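You operate a simulated robot arm through the tools that you are given. There is no shell and no other tool.

Carry out the task below with a simulated robot arm. There is one attempt and no reset: what you move stays moved.

TASK
Put things in order on the top of the wall bench. At the end: the silver small test roll with the blue top stands where the clear bottle with the green cap stood; the blue block with the lobed knob stands on top of the silver plate with the teal grip (marked "LONG"); the teal pad stands where the silver small test roll with the blue top stood; the clear bottle with the green cap stands where the blue block with the lobed knob stood; whatever was shut is shut again. Leave all else as you found it, and nothing knocked over.

The check looks at the end state, three seconds after you hand in, the way a careful person would. Anything else that was tipped, shoved, dropped, spilled or broken makes it a failure. A push-on lid holds only when it is set on centred and level and pressed home; a screw cap is set on level and turned clockwise until tight.

THE ROBOT
A 6-joint arm with a two-finger gripper, fixed in place. Base frame: the origin is at the foot of the arm, x ahead of it, y to its left, z up; the work surface is at about z = 0. Units: mm, rad, N and s.
With the tool pointing down near the work surface it reaches from about 240 to 620 mm from the base axis. Its first joint turns from -1.152 to 1.152 rad. Payload 1.37 kg.
The TCP is the grasp point between the finger pads, 22 mm short of the fingertips. In the tool frame z runs along the fingers and y along their closing line. The gripper opens to 92 mm. The gripper's body begins 65 mm behind the TCP.
Orientation is that of the tool frame in the base frame, as a unit quaternion [w, x, y, z]. With the fingers straight down and closing along the base's y, the tool's x points along the base's -x, its y along +y and its z along -z.

THE INTERFACE
- The arm moves only by the tool move_arm. Its argument "series" is a list of rows, each a list of 6 numbers: the shift along the tool's x, y, z in mm, then the turn, a rotation vector about the tool's x, y, z in rad. In form: [[dx, dy, dz, ax, ay, az], ...]. A call has 1 to 20 rows; each row is the pose to reach, as a shift and turn from the pose commanded when the call began, along the tool's axes at that moment. "gripper" is the closure, from 0 (fully open) to 1 (shut), set as the call begins (left out, the last holds). Each row takes 0.2 s and may step no farther than 50 mm and 0.15 rad from the row before; otherwise, or with a gripper value out of range, the whole call is refused. A pose out of reach is approached as far as the arm can. The call stops where the force on the tool passes 40 N (or 10 N more than at its start, if that is more) or the arm is blocked; 0.2 s more then pass. Each finger halts on what it meets, pressing with about 26 N; the grip force reading is that of the motor and also rises with nothing between the fingers. The clock runs only during rows and for 0.2 s after the last one: add rows that repeat a pose to give the fingers time. The reply holds the time, the measured pose of the TCP, the force on the tool along the base axes, the opening and the grip force, in the units named above and with some noise, with the torque about the TCP (base axes, N m) and any sound that the robot's microphone picked up.
- Cameras (640 x 400 px; columns grow to the right, rows downward): "scene" is fixed at [42.4, -457.2, 583.1]; the picture's right is [0.69, -0.73, 0.00], its down [-0.48, -0.46, -0.75] and it looks along [0.54, 0.52, -0.66] (base axes); focal length 310 px, centre (320, 200). "wrist" rides on the gripper at [71, 19, -102] in the tool frame; the picture's right is [-0.26, 0.97, 0.00], its down [-0.75, -0.20, -0.63] and it looks along [-0.60, -0.16, 0.78] (tool axes); focal length 280 px, centre (320, 200).
- grab_frame(camera): a new picture of that camera. It takes no simulated time.
- measure_at(camera, pixels): for up to 12 pixels [column, row] of the newest picture of that camera ("zoom" is the newest enlarged one), the place [x, y, z] in the base frame of the surface seen there, good to about 2 mm, but the place of the scene camera against the robot may be out by one fixed shift of up to 25 mm in any direction. It takes no simulated time.
- inspect(camera, box): a new picture of the part [left, top, right, bottom] of that camera's present view, enlarged. It takes no simulated time.
- finish_job(): hands the job in; it is judged then, once.

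Unless the task says otherwise, let go and move clear before handing in.

The tools are called after "Emit:" by a JSON object that holds its "fn" and its "kwargs". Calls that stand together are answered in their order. move_arm: Moves the arm, as the interface text tells. Its arguments: {"type":"object","properties":{"series":{"type":"array"},"gripper":{"type":"number"}},"required":["series"]} The other tools are called the same way: grab_frame (camera) takes a picture; measure_at (camera, pixels) gives the place of the surface under pixels of a picture; inspect (camera, box) takes an enlarged picture of a part of a camera's view; finish_job () hands the job in.

At the start:

```text
clock: 0.0
position: [268.2, -204.8, 374.2]
tool_rot: [0.0, 0.0, 1.0, 0.0]
contact_force: [-0.1, -0.7, 0.3]
ft_torque: [0.0, 0.01, 0.0]
gripper_width: 92.3
grasp_force: 0.0
```

scene: 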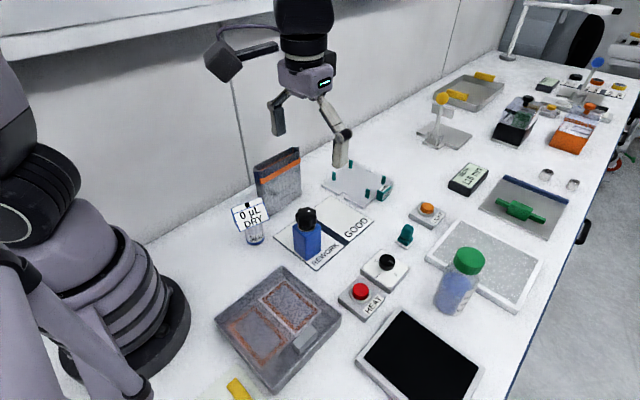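
wrist: 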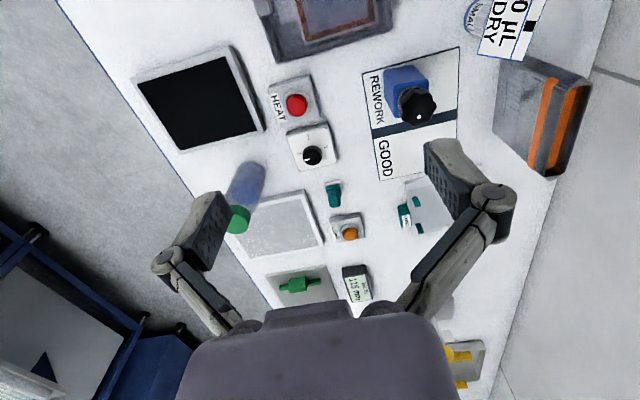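

The pictures show a crowded bench: the bottle is at scene (462,280), the blue block with the knob at (307,235), and a teal item at (405,236). I'll enlarge several regions to identify everything before moving.

Emit:
{"fn": "inspect", "kwargs": {"camera": "scene", "box": [380, 130, 600, 320]}}

Emit:
{"fn": "inspect", "kwargs": {"camera": "scene", "box": [220, 130, 400, 270]}}

Emit:
{"fn": "inspect", "kwargs": {"camera": "scene", "box": [400, 50, 640, 170]}}

Emit:
{"fn": "inspect", "kwargs": {"camera": "scene", "box": [200, 250, 400, 400]}}

```text
2.11 times, centred on (490, 225) of scene
```

zoom: 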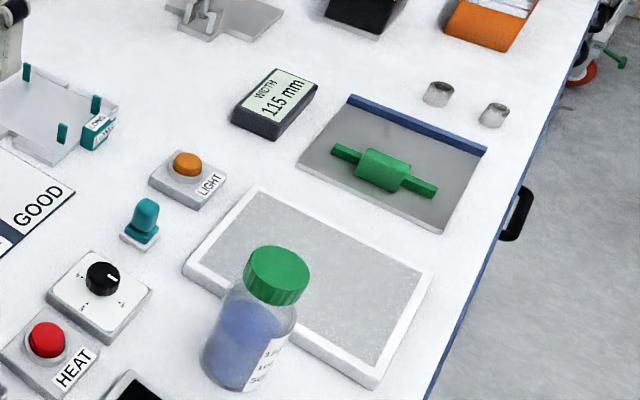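

```text
2.86 times, centred on (310, 200) of scene
```

zoom: 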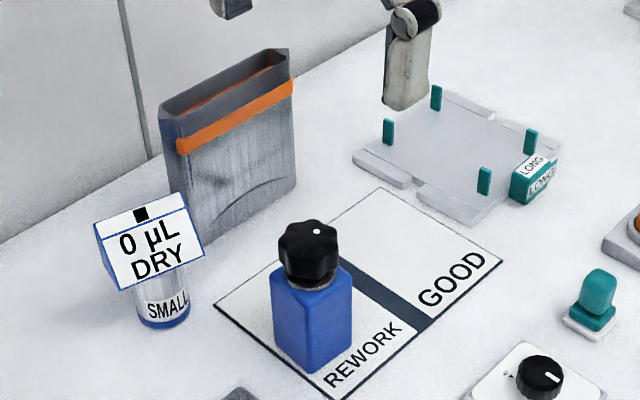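

```text
2.67 times, centred on (520, 110) of scene
```

zoom: 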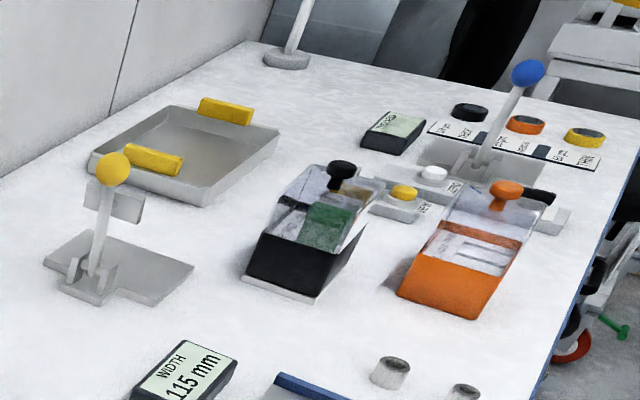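

```text
2.67 times, centred on (300, 325) of scene
```

zoom: 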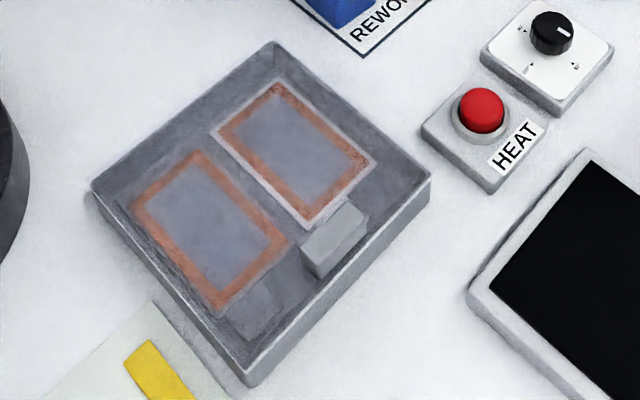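

The overview shows a "SMALL" labelled item at scene (255,235) and a teal stub at (405,236). I'll enlarge these, and the wrist view too, to be sure what is what.

Emit:
{"fn": "inspect", "kwargs": {"camera": "scene", "box": [220, 180, 300, 250]}}

Emit:
{"fn": "inspect", "kwargs": {"camera": "scene", "box": [380, 190, 460, 260]}}

Emit:
{"fn": "inspect", "kwargs": {"camera": "wrist", "box": [420, 0, 620, 140]}}

Emit:
{"fn": "inspect", "kwargs": {"camera": "wrist", "box": [240, 140, 480, 300]}}

Emit:
{"fn": "inspect", "kwargs": {"camera": "scene", "box": [520, 150, 600, 210]}}

Emit:
{"fn": "inspect", "kwargs": {"camera": "scene", "box": [480, 80, 640, 170]}}

Emit:
{"fn": "inspect", "kwargs": {"camera": "scene", "box": [310, 145, 410, 215]}}

```text
5.71 times, centred on (260, 215) of scene
```

zoom: 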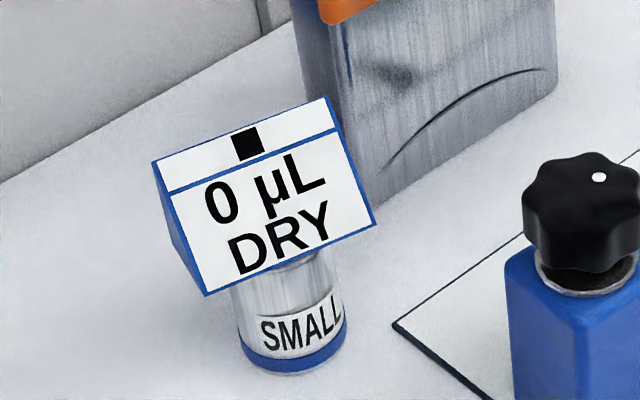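

```text
5.71 times, centred on (420, 225) of scene
```

zoom: 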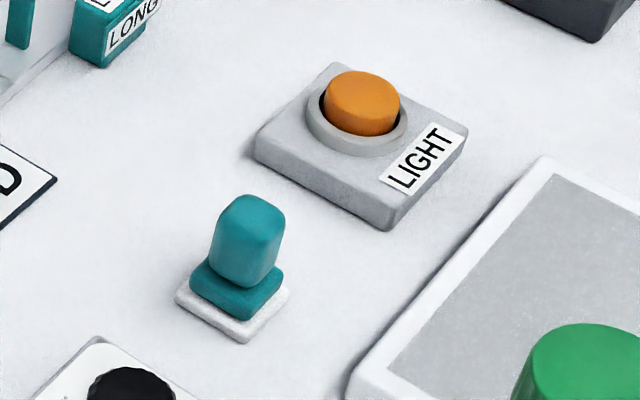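

```text
2.86 times, centred on (520, 70) of wrist
```

zoom: 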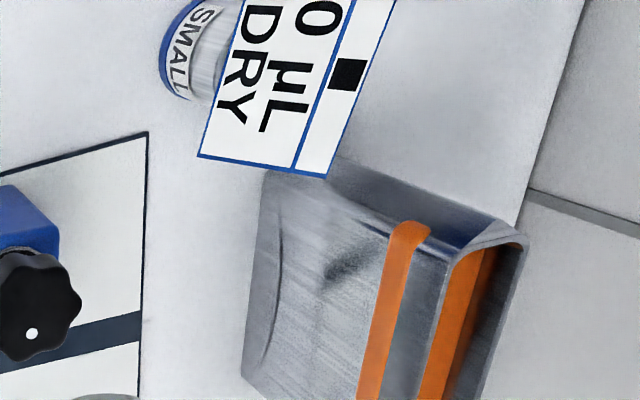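

```text
2.50 times, centred on (360, 220) of wrist
```

zoom: 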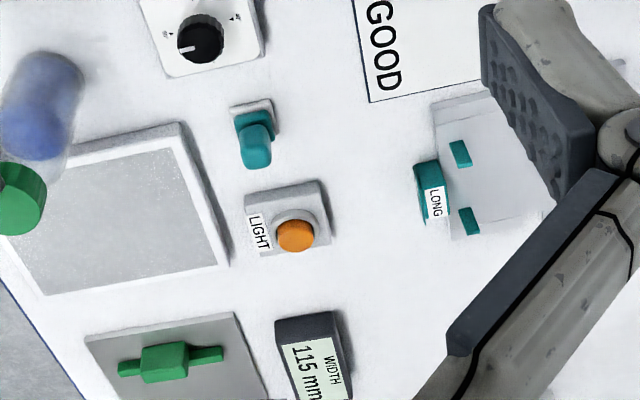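

```text
6.67 times, centred on (560, 180) of scene
```

zoom: 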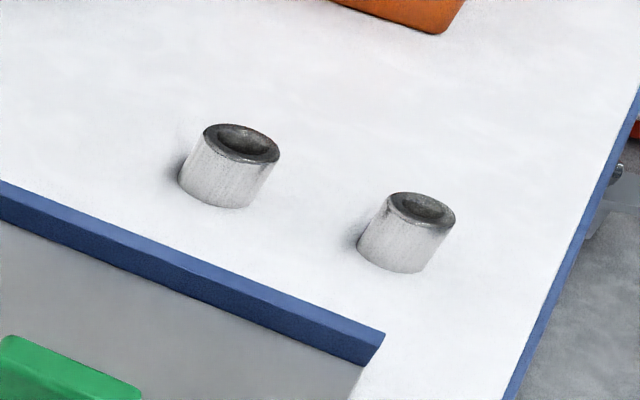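

```text
4.00 times, centred on (560, 125) of scene
```

zoom: 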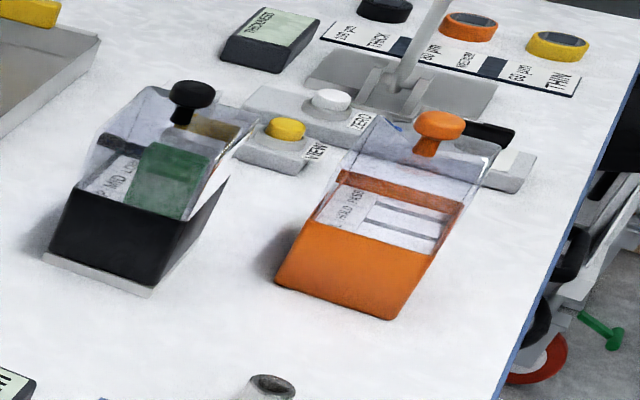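

```text
5.71 times, centred on (360, 180) of scene
```

zoom: 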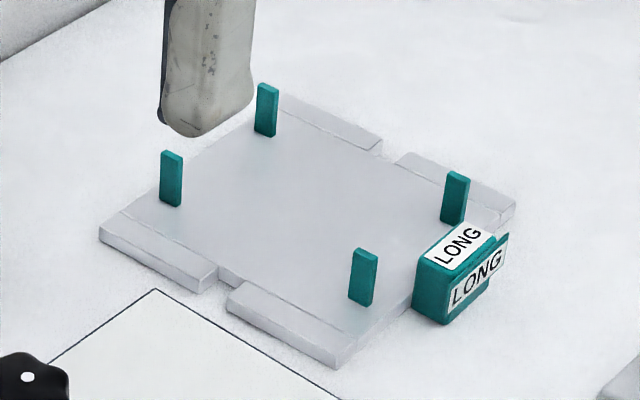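

The silver "SMALL" roll with a blue wedge top is at wrist (475,20), the teal pad at (333,195), the block at (407,95), the plate at (425,205) and the bottle at (245,200). I'll measure their places with the wrist camera, which has no fixed shift, and compare with the scene camera.

Emit:
{"fn": "measure_at", "kwargs": {"camera": "wrist", "pixels": [[237, 219], [248, 180], [262, 165], [334, 187], [334, 203], [416, 103], [400, 72], [393, 90], [475, 17], [505, 25], [404, 215], [425, 200]]}}

Emit:
{"fn": "measure_at", "kwargs": {"camera": "scene", "pixels": [[468, 260], [450, 300], [442, 312], [406, 229], [405, 244], [308, 216], [307, 245], [257, 238], [250, 215], [378, 195], [355, 183], [320, 320]]}}

```text
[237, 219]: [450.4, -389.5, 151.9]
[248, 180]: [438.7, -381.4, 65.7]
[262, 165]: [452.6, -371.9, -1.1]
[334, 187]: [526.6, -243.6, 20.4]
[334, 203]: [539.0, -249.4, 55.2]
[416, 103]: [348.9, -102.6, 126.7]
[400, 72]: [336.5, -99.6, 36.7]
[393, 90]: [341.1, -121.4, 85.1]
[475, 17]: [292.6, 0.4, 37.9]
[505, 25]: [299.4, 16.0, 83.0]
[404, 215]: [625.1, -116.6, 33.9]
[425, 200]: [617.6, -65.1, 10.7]
```

```text
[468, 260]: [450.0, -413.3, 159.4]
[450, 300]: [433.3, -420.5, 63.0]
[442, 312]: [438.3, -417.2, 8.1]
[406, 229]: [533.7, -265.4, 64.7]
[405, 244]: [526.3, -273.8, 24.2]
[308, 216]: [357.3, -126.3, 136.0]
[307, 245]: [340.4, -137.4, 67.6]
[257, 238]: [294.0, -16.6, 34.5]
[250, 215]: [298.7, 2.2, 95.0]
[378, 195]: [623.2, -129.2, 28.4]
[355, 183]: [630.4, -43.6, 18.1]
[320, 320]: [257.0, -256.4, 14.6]
```

The wrist and scene readings agree up to a fixed shift of about 22 mm in y. The plate is near (620,-65), at the edge of reach, so I'll move the wrist camera over to see plate, block and roll better.

Emit:
{"fn": "move_arm", "kwargs": {"series": [[0, 45, 0, 0, 0, 0], [0, 90, 0, 0, 0, 0], [0, 135, 0, 0, 0, 0], [0, 180, 0, 0, 0, 0], [0, 205, 0, 0, 0, 0], [0, 205, 0, 0, 0, 0]]}}

Emit:
{"fn": "grab_frame", "kwargs": {"camera": "wrist"}}

Emit:
{"fn": "grab_frame", "kwargs": {"camera": "scene"}}

```text
clock: 1.4
position: [268.0, -0.5, 373.7]
tool_rot: [0.0, 0.0, 1.0, 0.0]
contact_force: [-0.4, 0.2, -0.2]
ft_torque: [0.01, 0.02, 0.04]
gripper_width: 92.1
grasp_force: 0.0
```

```text
taken
```

wrist: 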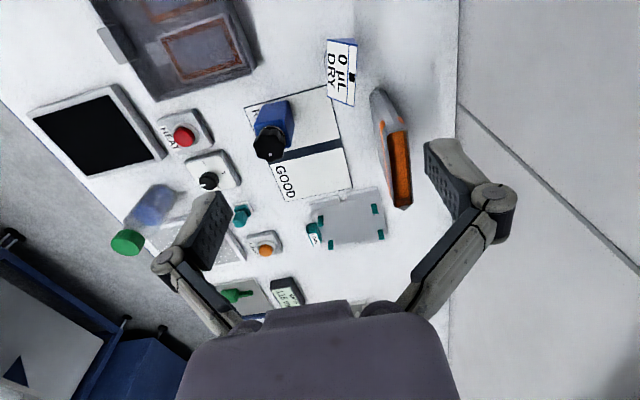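

```text
taken
```

scene: 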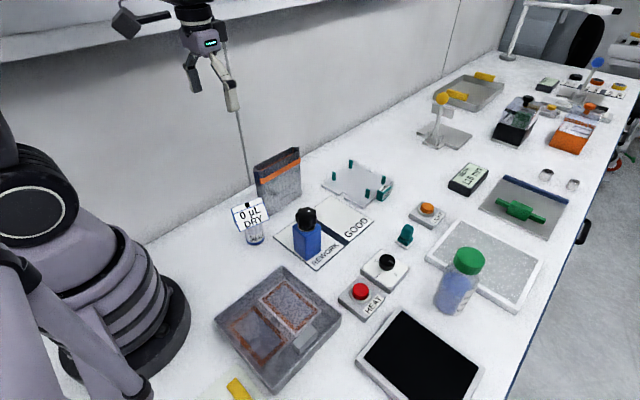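

The plate now shows clear at wrist (348,218), with four teal pegs and the grip at (312,233). I'll enlarge it and measure its corners, pegs and surface.

Emit:
{"fn": "inspect", "kwargs": {"camera": "wrist", "box": [290, 170, 410, 260]}}

Emit:
{"fn": "inspect", "kwargs": {"camera": "wrist", "box": [230, 30, 390, 210]}}

```text
4.44 times, centred on (350, 215) of wrist
```

zoom: 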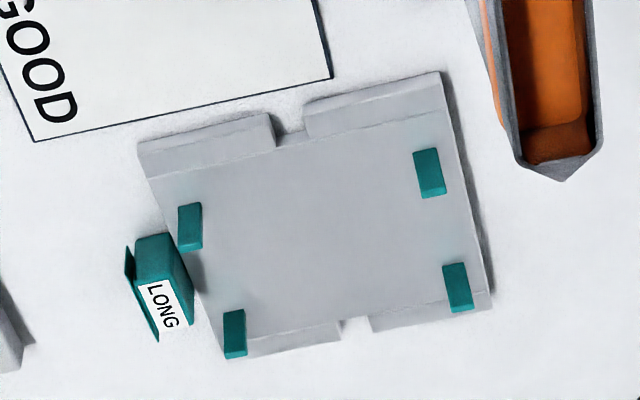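

```text
2.22 times, centred on (310, 120) of wrist
```

zoom: 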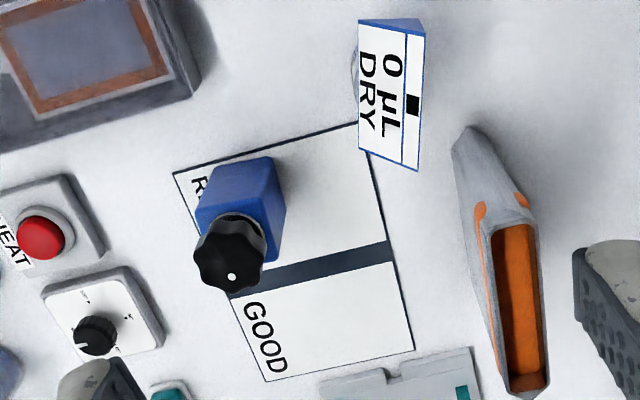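

The plate's near edge lies at zoom (290,125), and the pegs at (190,225), (430,172), (234,333) and (458,286). I'll take that zoom again and measure on it.

Emit:
{"fn": "inspect", "kwargs": {"camera": "wrist", "box": [290, 170, 410, 260]}}

Emit:
{"fn": "measure_at", "kwargs": {"camera": "zoom", "pixels": [[140, 145], [440, 76], [310, 115], [300, 160], [330, 220], [428, 155], [430, 192], [192, 210], [455, 270], [234, 318], [330, 310], [165, 250]]}}

Emit:
{"fn": "measure_at", "kwargs": {"camera": "zoom", "pixels": [[190, 248], [232, 355], [462, 309], [415, 325], [490, 305], [280, 130], [230, 160], [360, 135], [130, 265], [332, 75], [30, 140], [290, 250]]}}

```text
4.44 times, centred on (350, 215) of wrist
```

zoom: 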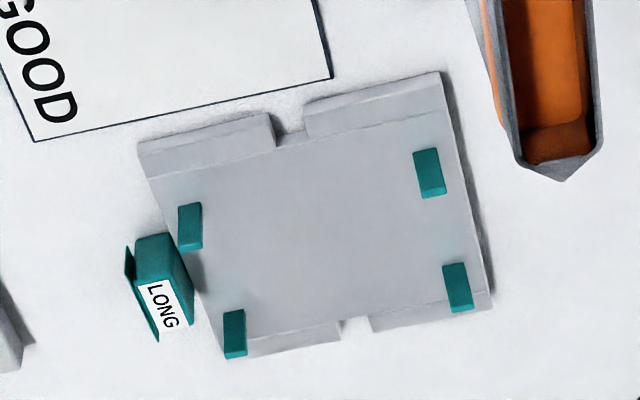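

```text
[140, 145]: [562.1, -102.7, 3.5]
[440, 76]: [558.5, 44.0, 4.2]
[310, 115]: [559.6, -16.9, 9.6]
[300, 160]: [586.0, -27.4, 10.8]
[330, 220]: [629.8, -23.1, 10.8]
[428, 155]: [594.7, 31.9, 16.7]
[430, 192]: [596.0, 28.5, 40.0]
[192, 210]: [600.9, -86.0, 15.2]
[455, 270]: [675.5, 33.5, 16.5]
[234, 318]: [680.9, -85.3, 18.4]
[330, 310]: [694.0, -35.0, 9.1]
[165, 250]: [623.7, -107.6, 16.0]
```

```text
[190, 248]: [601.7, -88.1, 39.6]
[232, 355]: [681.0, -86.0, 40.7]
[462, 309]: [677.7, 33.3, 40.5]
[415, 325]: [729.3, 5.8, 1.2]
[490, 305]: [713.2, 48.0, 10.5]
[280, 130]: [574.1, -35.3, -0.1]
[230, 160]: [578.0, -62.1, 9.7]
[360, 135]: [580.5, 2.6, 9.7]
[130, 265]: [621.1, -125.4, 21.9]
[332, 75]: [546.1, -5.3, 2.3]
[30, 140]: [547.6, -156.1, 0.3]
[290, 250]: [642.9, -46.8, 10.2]
```

The plate top is at z≈10, spanning x 558–712 and y −103–46, with pegs at x≈598/679 and y≈−87/31. Next I'll measure the block and its knob.

Emit:
{"fn": "inspect", "kwargs": {"camera": "wrist", "box": [235, 85, 315, 170]}}

Emit:
{"fn": "inspect", "kwargs": {"camera": "scene", "box": [270, 195, 350, 275]}}

```text
4.71 times, centred on (275, 128) of wrist
```

zoom: 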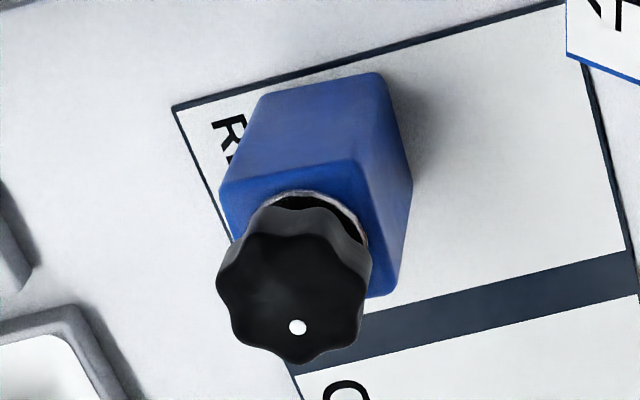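

```text
5.00 times, centred on (310, 235) of scene
```

zoom: 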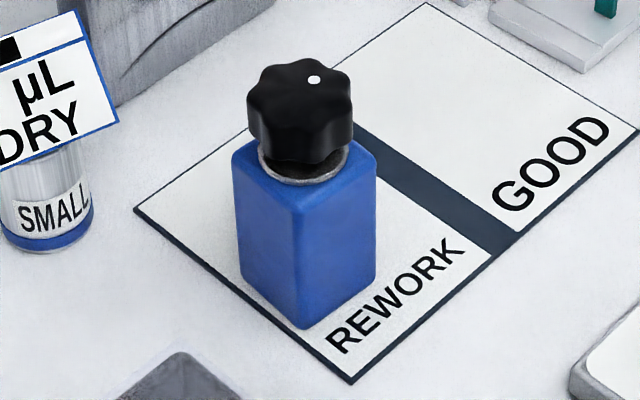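

The block stands upright on "REWORK" with a rounded square body. I'll re-take the wrist zoom and measure its corners, faces and knob.

Emit:
{"fn": "inspect", "kwargs": {"camera": "wrist", "box": [235, 85, 315, 170]}}

Emit:
{"fn": "measure_at", "kwargs": {"camera": "zoom", "pixels": [[265, 100], [370, 80], [250, 165], [345, 150], [232, 185], [352, 170], [404, 185], [392, 130], [385, 290], [297, 327], [225, 275], [362, 300]]}}

Emit:
{"fn": "measure_at", "kwargs": {"camera": "zoom", "pixels": [[235, 230], [245, 195], [330, 180], [300, 95], [410, 170], [300, 210], [290, 360], [250, 250], [345, 245], [175, 107], [565, 5], [635, 250]]}}

Emit:
{"fn": "inspect", "kwargs": {"camera": "wrist", "box": [310, 25, 380, 115]}}

Emit:
{"fn": "measure_at", "kwargs": {"camera": "zoom", "pixels": [[250, 100], [320, 200], [380, 200], [300, 300], [390, 320], [290, 180], [400, 90], [350, 80], [285, 140], [280, 200]]}}

```text
4.71 times, centred on (275, 128) of wrist
```

zoom: 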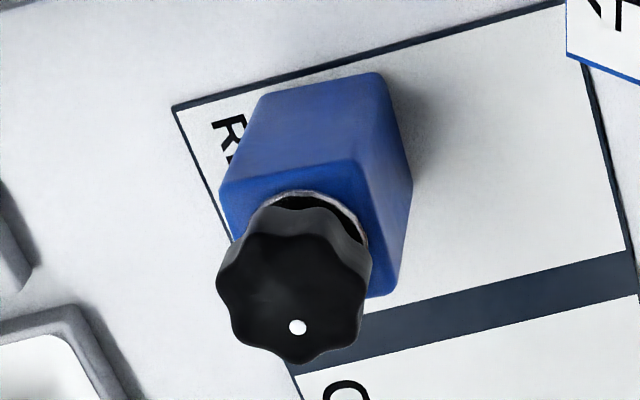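

```text
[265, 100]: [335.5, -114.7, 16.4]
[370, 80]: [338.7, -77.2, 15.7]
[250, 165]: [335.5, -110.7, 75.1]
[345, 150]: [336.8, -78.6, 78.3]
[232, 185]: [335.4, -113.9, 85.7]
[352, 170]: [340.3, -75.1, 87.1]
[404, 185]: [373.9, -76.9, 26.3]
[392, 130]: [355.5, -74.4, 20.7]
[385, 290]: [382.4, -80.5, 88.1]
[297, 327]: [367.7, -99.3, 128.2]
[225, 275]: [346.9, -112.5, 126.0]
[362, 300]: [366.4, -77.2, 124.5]
```

```text
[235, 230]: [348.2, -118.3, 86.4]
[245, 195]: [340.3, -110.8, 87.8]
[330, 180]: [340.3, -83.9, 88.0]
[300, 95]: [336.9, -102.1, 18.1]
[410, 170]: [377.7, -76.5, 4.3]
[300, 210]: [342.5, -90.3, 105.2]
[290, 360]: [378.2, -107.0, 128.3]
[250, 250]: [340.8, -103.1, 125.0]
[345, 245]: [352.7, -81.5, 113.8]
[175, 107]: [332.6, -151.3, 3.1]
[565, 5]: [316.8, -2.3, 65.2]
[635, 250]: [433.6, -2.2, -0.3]
```

```text
4.44 times, centred on (345, 70) of wrist
```

zoom: 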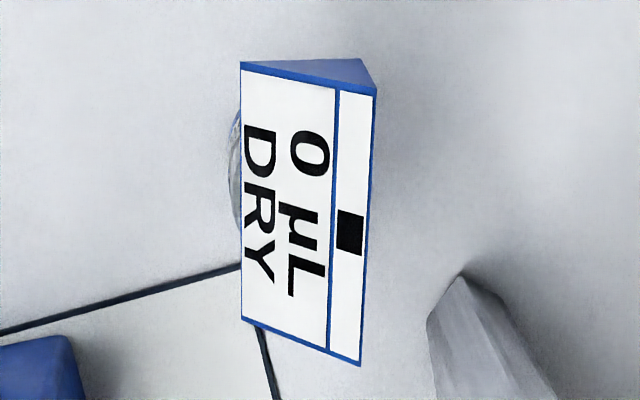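

```text
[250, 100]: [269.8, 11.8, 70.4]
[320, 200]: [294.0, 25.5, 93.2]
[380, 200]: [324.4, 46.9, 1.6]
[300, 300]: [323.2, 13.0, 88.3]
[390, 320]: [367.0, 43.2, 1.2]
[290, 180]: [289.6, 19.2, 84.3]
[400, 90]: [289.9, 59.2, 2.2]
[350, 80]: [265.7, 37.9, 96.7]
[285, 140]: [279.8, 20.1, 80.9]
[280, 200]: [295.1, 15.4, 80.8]
```

The block is about 44 mm square, centred near (359,−96), top at z≈88, with the knob reaching z≈128. I'll hover above it for a closer look before gripping the body.

Emit:
{"fn": "move_arm", "kwargs": {"series": [[-23, -24, 25, 0, 0, 0], [-46, -48, 50, 0, 0, 0], [-69, -72, 80, 0, 0, 0], [-91, -95.5, 115, 0, 0, 0], [-91, -95.5, 150, 0, 0, 0], [-91, -95.5, 150, 0, 0, 0]]}}

Emit:
{"fn": "grab_frame", "kwargs": {"camera": "wrist"}}

```text
clock: 2.8
position: [359.0, -93.0, 223.8]
tool_rot: [0.0, 0.001, 1.0, 0.001]
contact_force: [-0.4, -0.5, -0.6]
ft_torque: [0.01, 0.01, -0.03]
gripper_width: 92.3
grasp_force: 0.0
```

```text
taken
```

wrist: 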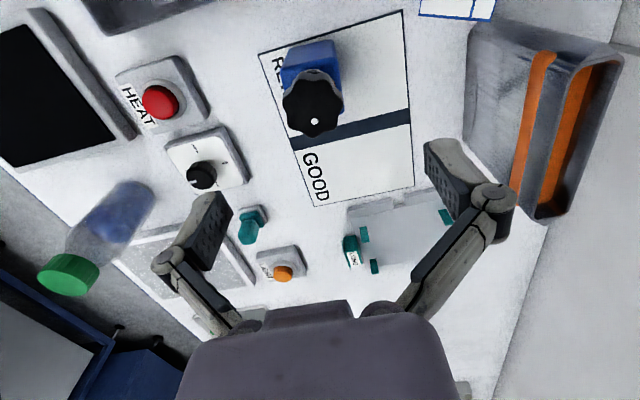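

The knob is at wrist (312,100) and the body is in full view. The y reading of −93 differs from my aim of −96, so I'll take another reading and measure the block again.

Emit:
{"fn": "move_arm", "kwargs": {"series": [[0, 0, 0, 0, 0, 0], [0, 0, 0, 0, 0, 0]]}}

Emit:
{"fn": "inspect", "kwargs": {"camera": "wrist", "box": [260, 20, 370, 150]}}

Emit:
{"fn": "measure_at", "kwargs": {"camera": "wrist", "pixels": [[288, 50], [333, 44], [338, 50], [342, 75], [340, 92], [286, 72], [314, 75], [285, 100], [340, 98], [313, 135], [311, 48], [341, 60]]}}

```text
clock: 3.4
position: [358.3, -93.6, 224.1]
tool_rot: [0.0, 0.0, 1.0, 0.0]
contact_force: [0.0, 0.0, 0.1]
ft_torque: [0.03, 0.0, 0.0]
gripper_width: 91.7
grasp_force: 0.1
```

```text
3.08 times, centred on (315, 85) of wrist
```

zoom: 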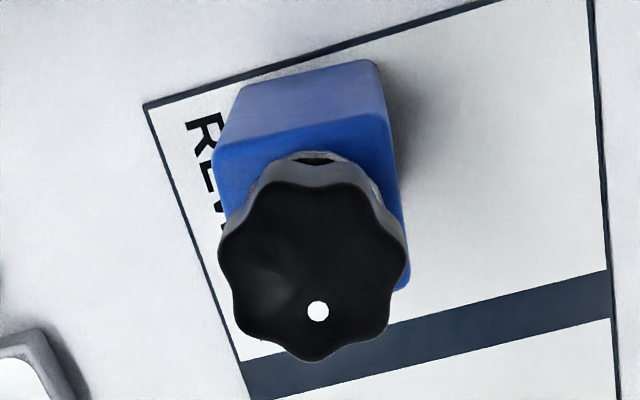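

```text
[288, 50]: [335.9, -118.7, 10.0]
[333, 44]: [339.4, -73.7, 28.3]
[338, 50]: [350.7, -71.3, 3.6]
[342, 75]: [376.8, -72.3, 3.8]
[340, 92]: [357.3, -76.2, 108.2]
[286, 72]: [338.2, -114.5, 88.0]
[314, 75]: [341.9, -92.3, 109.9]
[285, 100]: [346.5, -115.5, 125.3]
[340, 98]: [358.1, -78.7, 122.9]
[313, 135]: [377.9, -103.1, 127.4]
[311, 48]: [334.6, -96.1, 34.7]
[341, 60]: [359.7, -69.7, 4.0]
```

The block spans y −118 to −73 and starts at x≈336, so its centre is about (359,−95.7). I'll shift 2.3 mm in y and go straight down to TCP z≈76, keeping the gripper body above the knob.

Emit:
{"fn": "move_arm", "kwargs": {"series": [[0, -2.3, 30, 0, 0, 0], [0, -2.3, 60, 0, 0, 0], [0, -2.3, 90, 0, 0, 0], [0, -2.3, 115, 0, 0, 0], [0, -2.3, 135, 0, 0, 0], [0, -2.3, 147, 0, 0, 0], [0, -2.3, 147, 0, 0, 0]]}}

Emit:
{"fn": "grab_frame", "kwargs": {"camera": "wrist"}}

Emit:
{"fn": "inspect", "kwargs": {"camera": "scene", "box": [220, 100, 420, 290]}}

```text
clock: 5.0
position: [358.8, -97.6, 75.9]
tool_rot: [0.0, 0.0, 1.0, -0.001]
contact_force: [-0.6, 0.2, -0.7]
ft_torque: [-0.01, -0.02, 0.0]
gripper_width: 91.8
grasp_force: 0.0
```

```text
taken
```

wrist: 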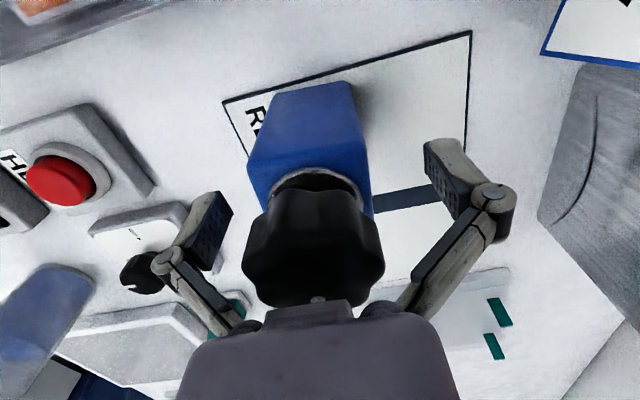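

```text
2.11 times, centred on (320, 195) of scene
```

zoom: 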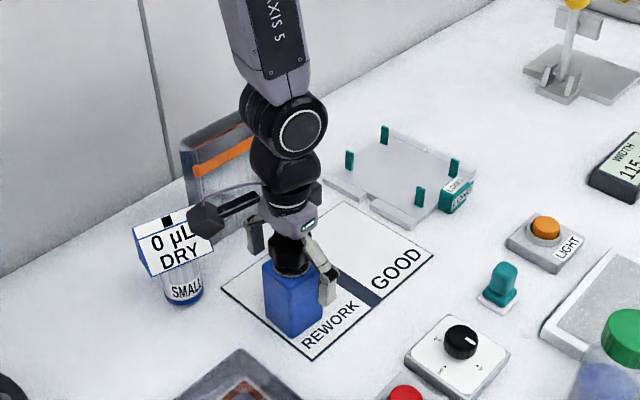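

The fingers straddle the block body (left finger at wrist (205,235), right at (455,180)) and the gripper body clears the knob. I'll shift 1.5 mm in y and close.

Emit:
{"fn": "move_arm", "kwargs": {"series": [[0, 1.5, 0, 0, 0, 0], [0, 1.5, 0, 0, 0, 0], [0, 1.5, 0, 0, 0, 0], [0, 1.5, 0, 0, 0, 0], [0, 1.5, 0, 0, 0, 0], [0, 1.5, 0, 0, 0, 0]], "gripper": 1}}

Emit:
{"fn": "grab_frame", "kwargs": {"camera": "wrist"}}

```text
clock: 6.4
position: [359.3, -96.5, 76.8]
tool_rot: [0.001, 0.001, 1.0, 0.0]
contact_force: [-0.1, -3.6, 26.1]
ft_torque: [0.37, -0.03, -0.01]
gripper_width: 56.8
grasp_force: 25.7
```

```text
taken
```

wrist: 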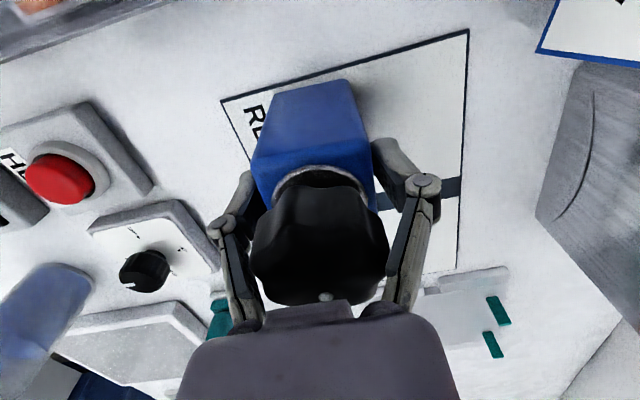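

The grip halted at 56.8 mm with 26 N upward on the tool, wider than the 45 mm body, so something else may be touching. I'll enlarge both views before going on.

Emit:
{"fn": "inspect", "kwargs": {"camera": "wrist", "box": [200, 70, 460, 330]}}

Emit:
{"fn": "inspect", "kwargs": {"camera": "scene", "box": [270, 180, 360, 270]}}

```text
1.54 times, centred on (330, 200) of wrist
```

zoom: 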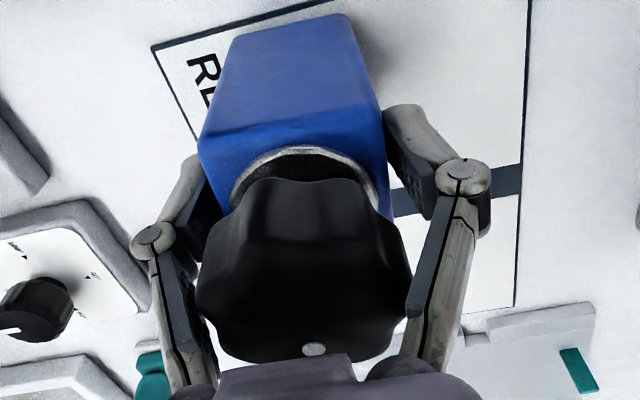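

```text
4.44 times, centred on (315, 225) of scene
```

zoom: 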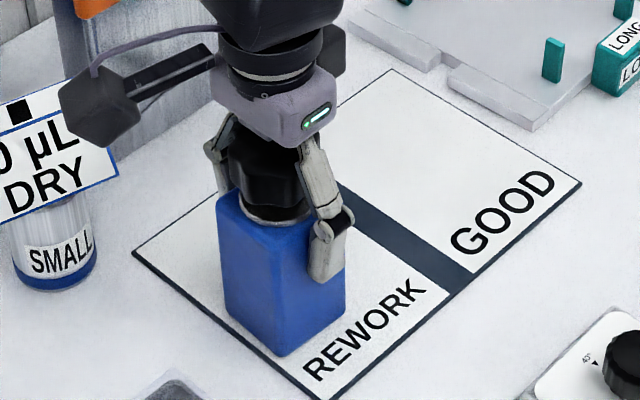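

The finger links lean inward higher up and touch the rim of the knob (zoom (405,275)) before the pads reach the body. I'll measure the links and knob edge to choose a better grip height.

Emit:
{"fn": "measure_at", "kwargs": {"camera": "wrist", "pixels": [[423, 179], [405, 215], [398, 235], [391, 260], [385, 285], [380, 302], [382, 160], [404, 197], [236, 270], [252, 306], [322, 245], [219, 222]]}}

```text
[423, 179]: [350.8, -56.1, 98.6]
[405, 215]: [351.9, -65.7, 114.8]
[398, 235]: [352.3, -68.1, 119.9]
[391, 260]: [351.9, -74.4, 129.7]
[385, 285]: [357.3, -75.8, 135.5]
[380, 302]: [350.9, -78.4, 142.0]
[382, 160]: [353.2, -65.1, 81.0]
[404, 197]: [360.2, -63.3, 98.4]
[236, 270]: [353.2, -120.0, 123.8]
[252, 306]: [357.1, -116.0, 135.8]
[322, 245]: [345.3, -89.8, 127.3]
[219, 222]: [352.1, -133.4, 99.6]
```

The links are 22 mm from centre at 53 mm above the TCP, but should clear the knob if its top is no more than about 35 mm above. I'll open, raise to TCP z≈94 and grip the top 16 mm of the body instead.

Emit:
{"fn": "move_arm", "kwargs": {"series": [[0, 0, 0, 0, 0, 0], [0, 0, 0, 0, 0, 0], [0, 0, 0, 0, 0, 0], [0, 0, -10, 0, 0, 0], [0, 0, -18, 0, 0, 0], [0, 0, -18, 0, 0, 0]], "gripper": 0}}

Emit:
{"fn": "move_arm", "kwargs": {"series": [[0, 0, 0, 0, 0, 0], [0, 0, 0, 0, 0, 0], [0, 0, 0, 0, 0, 0], [0, 0, 0, 0, 0, 0], [0, 0, 0, 0, 0, 0], [0, 0, 0, 0, 0, 0]], "gripper": 1}}

Emit:
{"fn": "inspect", "kwargs": {"camera": "wrist", "box": [200, 70, 460, 330]}}

```text
clock: 7.8
position: [359.7, -96.3, 94.7]
tool_rot: [0.0, 0.0, 1.0, 0.0]
contact_force: [0.0, 0.5, 0.3]
ft_torque: [-0.01, 0.01, 0.02]
gripper_width: 91.8
grasp_force: 0.2
```

```text
clock: 9.2
position: [359.6, -96.7, 94.2]
tool_rot: [0.001, 0.0, 1.0, 0.001]
contact_force: [-0.4, -0.6, 11.3]
ft_torque: [0.04, 0.09, -0.19]
gripper_width: 48.0
grasp_force: 26.2
```

```text
1.54 times, centred on (330, 200) of wrist
```

zoom: 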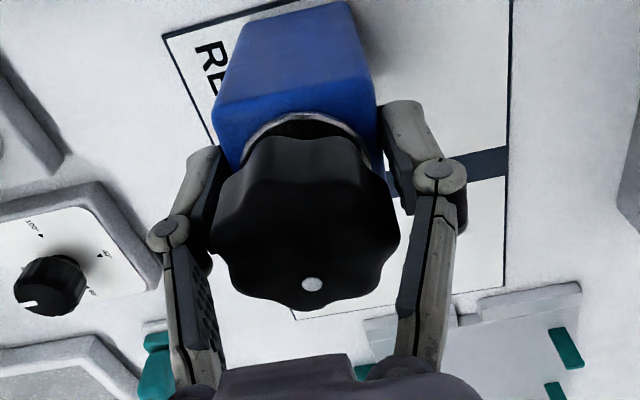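

The knob measures 48 mm across its lobes, wider than the body, so a straight-down grip catches the knob (zoom (210,245)). I'll open, rise, and tilt the tool forward 0.7 rad so the fingers can take the body lower down, behind and below the knob.

Emit:
{"fn": "move_arm", "kwargs": {"series": [[0, 0, 0, 0, 0, 0], [0, 0, 0, 0, 0, 0], [0, 0, 0, 0, 0, 0], [0, 0, -40, 0, 0, 0], [0, 0, -80, 0, 0, 0], [0, 0, -116, 0, 0, 0], [1, 0, -116, 0, -0.14, 0], [2, 0, -116, 0, -0.28, 0], [2, 0, -116, 0, -0.42, 0], [2, 0, -116, 0, -0.56, 0], [2, 0, -116, 0, -0.7, 0], [2, 0, -116, 0, -0.7, 0]], "gripper": 0}}

Emit:
{"fn": "grab_frame", "kwargs": {"camera": "wrist"}}

Emit:
{"fn": "grab_frame", "kwargs": {"camera": "scene"}}

```text
clock: 11.8
position: [352.9, -99.1, 229.2]
tool_rot: [0.341, 0.001, 0.94, 0.005]
contact_force: [-0.3, 0.2, -0.2]
ft_torque: [0.03, -0.01, 0.02]
gripper_width: 92.2
grasp_force: 0.2
out of reach, approached as far as the arm can: row 9, 10, 11, 12
```

```text
taken
```

wrist: 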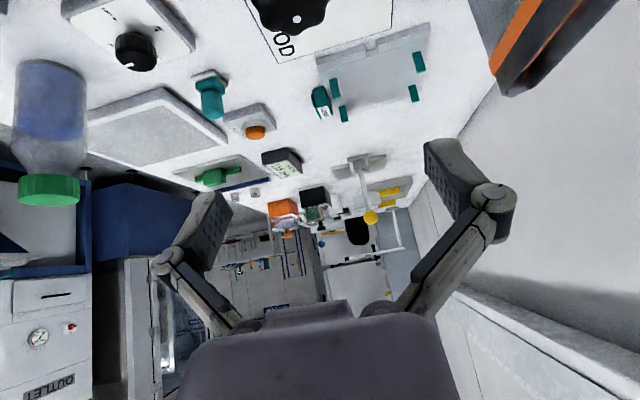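

```text
taken
```

scene: 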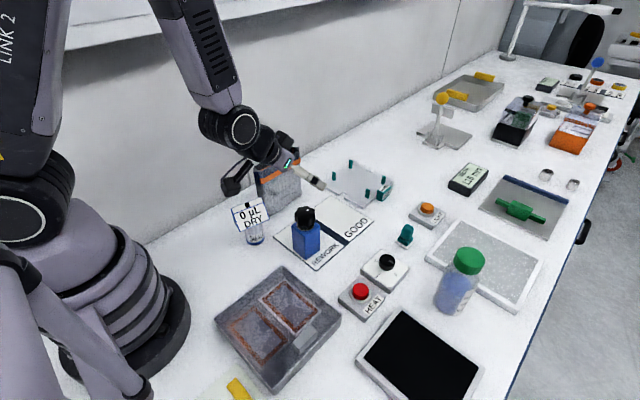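

The tilt reached 0.696 rad but was flagged just out of reach. I'll back it off to 0.6 rad and come down 60 mm, which still clears the knob by geometry, then read the pose.

Emit:
{"fn": "move_arm", "kwargs": {"series": [[0, 0, 0, 0, 0.1, 0], [19.3, 0, 23, 0, 0.1, 0], [38.6, 0, 46, 0, 0.1, 0], [38.6, 0, 46, 0, 0.1, 0]]}}

```text
clock: 12.8
position: [366.8, -108.0, 190.9]
tool_rot: [0.293, 0.001, 0.956, 0.007]
contact_force: [0.2, 0.0, -0.2]
ft_torque: [-0.02, -0.02, -0.01]
gripper_width: 91.9
grasp_force: 0.3
out of reach, approached as far as the arm can: row 2, 3, 4
```

The arm cannot hold 0.6 rad tilt this close to its base: it drifted outward to (367,−108). I'll reduce the tilt to about 0.5 rad and recentre in y to see whether that is reachable.

Emit:
{"fn": "move_arm", "kwargs": {"series": [[0, 6, 0, 0, 0.05, 0], [0, 12, 0, 0, 0.1, 0], [0, 12, 0, 0, 0.1, 0], [0, 12, 0, 0, 0.1, 0]]}}

```text
clock: 13.8
position: [366.6, -97.8, 190.7]
tool_rot: [0.248, 0.0, 0.969, 0.0]
contact_force: [0.3, 0.1, -0.6]
ft_torque: [-0.01, -0.02, 0.01]
gripper_width: 91.9
grasp_force: 0.1
```

Tilt 0.50 rad is reachable. I'll move back to x≈353 and down to z≈150 to check that reach holds at the grasp column.

Emit:
{"fn": "move_arm", "kwargs": {"series": [[11.9, 1.8, -6.5, 0, 0, 0], [31.1, 1.8, 28.6, 0, 0, 0], [31.1, 1.8, 28.6, 0, 0, 0]]}}

Emit:
{"fn": "grab_frame", "kwargs": {"camera": "wrist"}}

Emit:
{"fn": "inspect", "kwargs": {"camera": "scene", "box": [220, 100, 420, 290]}}

```text
clock: 14.6
position: [366.6, -105.4, 165.4]
tool_rot: [0.245, 0.0, 0.97, 0.007]
contact_force: [0.3, -0.9, 0.2]
ft_torque: [0.02, 0.03, 0.01]
gripper_width: 92.2
grasp_force: 0.1
out of reach, approached as far as the arm can: row 2, 3
```

```text
taken
```

wrist: 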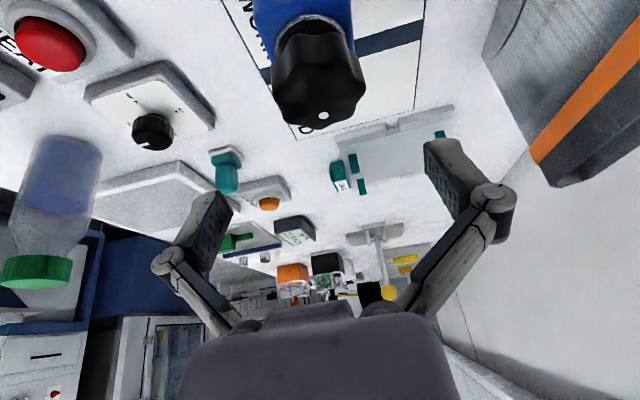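

```text
2.11 times, centred on (320, 195) of scene
```

zoom: 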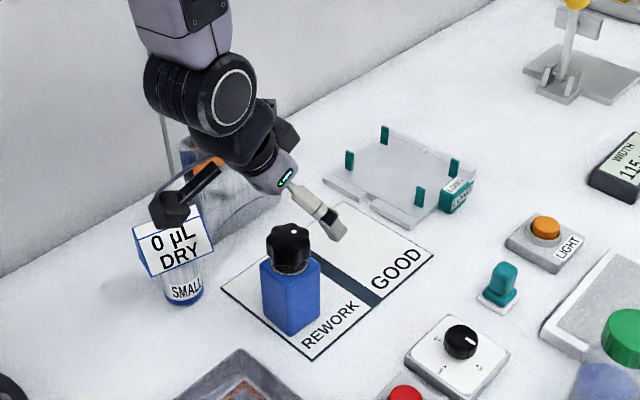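

Any useful forward tilt is out of reach at this spot, so I'll return the tool to straight down above the block. I'll then take the block by its knob at mid-height and lift only a little at first to check that body and knob rise together.

Emit:
{"fn": "move_arm", "kwargs": {"series": [[-8, 3, -22, 0.0035, 0.12, 0], [-15.6, 6, -42.7, 0.007, 0.245, 0], [-15.6, 9.4, -42.7, 0.0105, 0.37, 0], [-15.6, 9.4, -42.7, 0.014, 0.495, 0], [-15.6, 9.4, -42.7, 0.014, 0.495, 0]]}}

Emit:
{"fn": "move_arm", "kwargs": {"series": [[0, 0, 0, 0, 0, 0], [0, 0, 0, 0, 0, 0]]}}

Emit:
{"fn": "inspect", "kwargs": {"camera": "wrist", "box": [240, 20, 380, 150]}}

```text
clock: 15.8
position: [359.6, -93.7, 212.3]
tool_rot: [0.002, 0.002, 1.0, -0.007]
contact_force: [-0.3, -0.2, 0.5]
ft_torque: [0.03, 0.0, 0.0]
gripper_width: 91.8
grasp_force: 0.1
out of reach, approached as far as the arm can: row 2, 3
```

```text
clock: 16.4
position: [358.5, -94.4, 211.7]
tool_rot: [0.003, 0.002, 1.0, -0.007]
contact_force: [-0.5, -0.2, -0.2]
ft_torque: [0.03, 0.0, -0.01]
gripper_width: 91.8
grasp_force: 0.1
```

```text
3.08 times, centred on (310, 85) of wrist
```

zoom: 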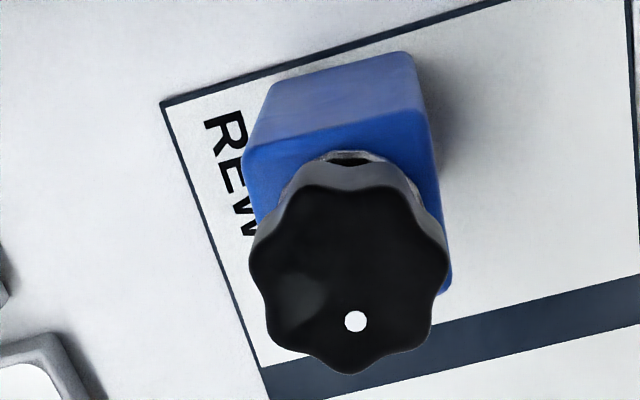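

The knob's left, right and far edges show at zoom (250,258), (447,260) and (350,372). I'll measure the rim to centre the grip, and level the tool's small residual tilt at the same time.

Emit:
{"fn": "measure_at", "kwargs": {"camera": "zoom", "pixels": [[256, 258], [441, 260], [350, 366], [300, 195], [375, 192], [268, 325], [428, 325], [390, 195], [355, 321], [246, 160], [425, 125], [445, 280]]}}

Emit:
{"fn": "move_arm", "kwargs": {"series": [[0, -1, 20, -0.014, 0.006, -0.004], [0, -1.5, 40, -0.014, 0.006, -0.004], [0, -1.5, 40, -0.014, 0.006, -0.004]]}}

```text
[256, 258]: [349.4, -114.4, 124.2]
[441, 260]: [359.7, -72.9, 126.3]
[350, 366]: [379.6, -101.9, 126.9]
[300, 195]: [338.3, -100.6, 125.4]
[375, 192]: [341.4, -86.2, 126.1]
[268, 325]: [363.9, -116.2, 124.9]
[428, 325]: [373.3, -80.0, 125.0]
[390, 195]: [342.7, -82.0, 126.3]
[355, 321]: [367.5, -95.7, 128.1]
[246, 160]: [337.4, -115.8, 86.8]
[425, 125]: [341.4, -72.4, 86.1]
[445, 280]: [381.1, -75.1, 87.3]
```

```text
clock: 17.2
position: [359.4, -96.3, 171.9]
tool_rot: [0.0, 0.0, 1.0, 0.0]
contact_force: [-0.4, 0.6, 0.0]
ft_torque: [0.01, -0.06, 0.02]
gripper_width: 91.8
grasp_force: 0.0
```

The knob is centred near (359.5,−95) with radius about 22–24. I'll descend to TCP z≈112.5, with the fingertips just above the block's top face, and close on the knob.

Emit:
{"fn": "move_arm", "kwargs": {"series": [[0, 1, 25, 0, 0, 0], [0, 1, 45, 0, 0, 0], [0, 1, 59, 0, 0, 0], [0, 1, 59, 0, 0, 0]]}}

Emit:
{"fn": "move_arm", "kwargs": {"series": [[0, 0, 0, 0, 0, 0], [0, 0, 0, 0, 0, 0], [0, 0, 0, 0, 0, 0], [0, 0, 0, 0, 0, 0], [0, 0, 0, 0, 0, 0], [0, 0, 0, 0, 0, 0]], "gripper": 1}}

Emit:
{"fn": "inspect", "kwargs": {"camera": "wrist", "box": [200, 50, 460, 310]}}

```text
clock: 18.2
position: [360.9, -95.0, 112.4]
tool_rot: [0.0, -0.001, 1.0, -0.001]
contact_force: [-0.5, -1.2, 0.2]
ft_torque: [0.0, -0.03, 0.02]
gripper_width: 92.2
grasp_force: 0.1
```

```text
clock: 19.6
position: [360.8, -93.8, 112.3]
tool_rot: [0.0, -0.001, 1.0, 0.0]
contact_force: [0.5, -2.0, 8.1]
ft_torque: [-0.02, 0.04, -0.02]
gripper_width: 41.8
grasp_force: 26.1
```

```text
1.54 times, centred on (330, 180) of wrist
```

zoom: 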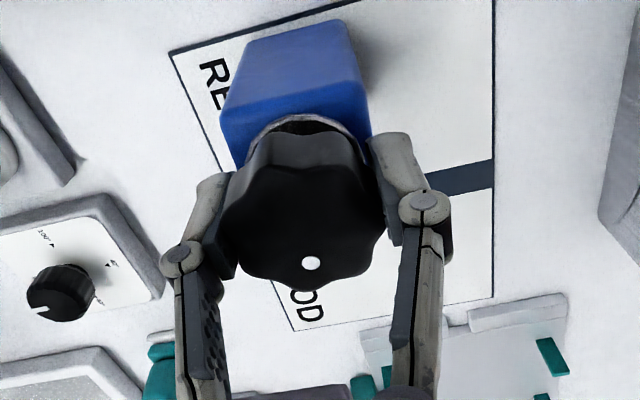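

The fingers now hold the knob squarely at 41.8 mm width. I'll lift 8 mm and check that the body comes up with it.

Emit:
{"fn": "move_arm", "kwargs": {"series": [[0, 0, -4, 0, 0, 0], [0, 0, -8, 0, 0, 0], [0, 0, -8, 0, 0, 0]]}}

Emit:
{"fn": "inspect", "kwargs": {"camera": "scene", "box": [260, 180, 370, 280]}}

Emit:
{"fn": "grab_frame", "kwargs": {"camera": "wrist"}}

```text
clock: 20.4
position: [361.0, -94.3, 119.8]
tool_rot: [0.0, -0.001, 1.0, 0.0]
contact_force: [1.8, 0.7, 3.9]
ft_torque: [-0.06, 0.1, 0.0]
gripper_width: 42.1
grasp_force: 26.3
```

```text
4.00 times, centred on (315, 230) of scene
```

zoom: 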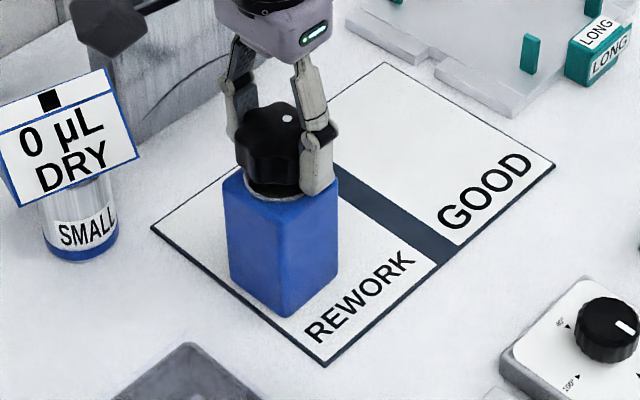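

```text
taken
```

wrist: 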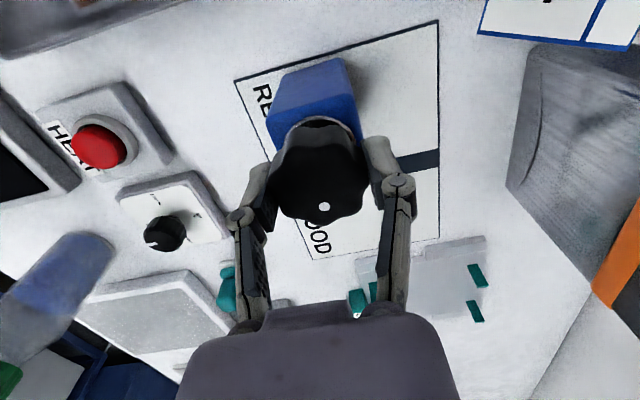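

It is not clear from the pictures whether the body rose. I'll measure the knob top and body top (wrist (325,205), (340,105), (318,100)).

Emit:
{"fn": "measure_at", "kwargs": {"camera": "wrist", "pixels": [[324, 206], [300, 185], [345, 105], [285, 112], [352, 118], [280, 100], [310, 85], [345, 62]]}}

Emit:
{"fn": "inspect", "kwargs": {"camera": "scene", "box": [285, 185, 345, 265]}}

```text
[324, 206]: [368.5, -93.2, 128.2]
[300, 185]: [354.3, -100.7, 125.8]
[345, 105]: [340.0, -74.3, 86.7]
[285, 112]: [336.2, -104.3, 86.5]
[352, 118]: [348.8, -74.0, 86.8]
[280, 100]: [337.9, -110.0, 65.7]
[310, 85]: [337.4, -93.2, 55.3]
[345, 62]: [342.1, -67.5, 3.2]
```

```text
5.00 times, centred on (315, 225) of scene
```

zoom: 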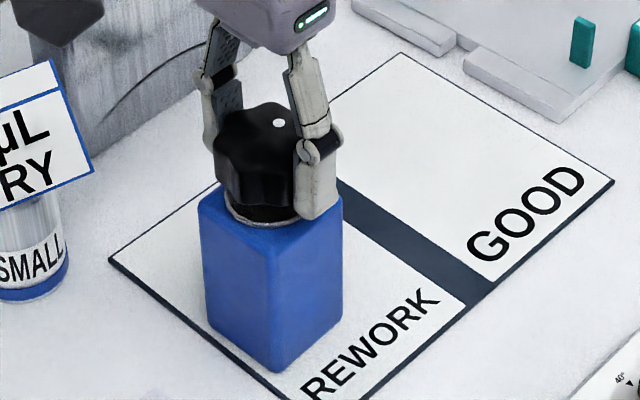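

The knob top is still at z≈128 and the body top at 87, so the fingers slid 8 mm up the knob and nothing lifted. I'll raise a couple of mm more while still gripping to read the force, to learn whether it is weight or slipping.

Emit:
{"fn": "move_arm", "kwargs": {"series": [[0, 0, -2, 0, 0, 0]]}}

Emit:
{"fn": "move_arm", "kwargs": {"series": [[0, 0, 2, 0, 0, 0]]}}

Emit:
{"fn": "measure_at", "kwargs": {"camera": "scene", "pixels": [[308, 216], [307, 245]]}}

```text
clock: 20.8
position: [359.9, -94.6, 123.0]
tool_rot: [-0.001, -0.001, 1.0, 0.0]
contact_force: [0.7, 0.1, -0.1]
ft_torque: [0.01, 0.0, 0.01]
gripper_width: 42.2
grasp_force: 26.0
```

```text
clock: 21.2
position: [360.2, -94.1, 120.8]
tool_rot: [0.0, -0.001, 1.0, 0.0]
contact_force: [0.6, 0.3, -0.5]
ft_torque: [-0.02, 0.05, 0.01]
gripper_width: 42.0
grasp_force: 26.2
```

```text
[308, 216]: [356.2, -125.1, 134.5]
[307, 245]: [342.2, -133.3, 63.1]
```

The force is nearly zero both ways, which is odd for a gripped knob. I'll take fresh pictures to see what is moving.

Emit:
{"fn": "inspect", "kwargs": {"camera": "scene", "box": [285, 185, 345, 265]}}

Emit:
{"fn": "inspect", "kwargs": {"camera": "wrist", "box": [200, 50, 460, 310]}}

Emit:
{"fn": "measure_at", "kwargs": {"camera": "zoom", "pixels": [[310, 260], [270, 240], [345, 110], [260, 130], [225, 190], [385, 170], [400, 180], [395, 220], [340, 240]]}}

```text
5.00 times, centred on (315, 225) of scene
```

zoom: 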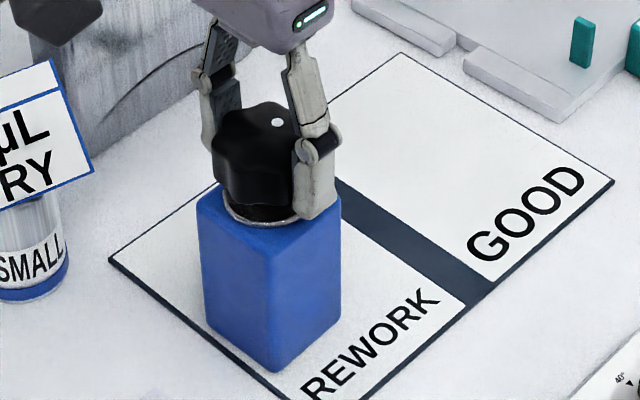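

```text
1.54 times, centred on (330, 180) of wrist
```

zoom: 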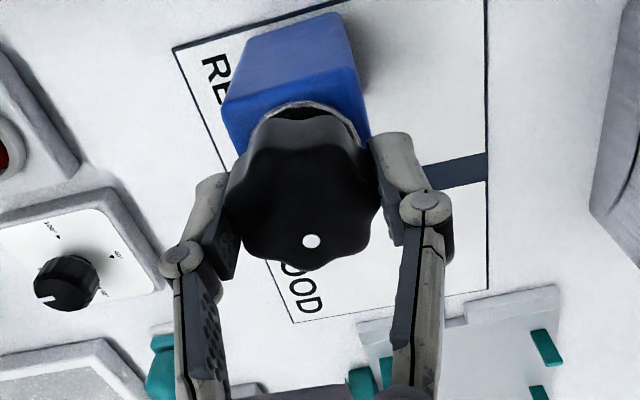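

```text
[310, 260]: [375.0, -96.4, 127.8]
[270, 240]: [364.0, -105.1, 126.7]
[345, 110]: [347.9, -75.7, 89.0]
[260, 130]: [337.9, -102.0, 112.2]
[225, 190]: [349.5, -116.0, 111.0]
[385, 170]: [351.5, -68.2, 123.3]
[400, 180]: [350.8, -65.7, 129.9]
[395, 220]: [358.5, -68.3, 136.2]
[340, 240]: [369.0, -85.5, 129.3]
```

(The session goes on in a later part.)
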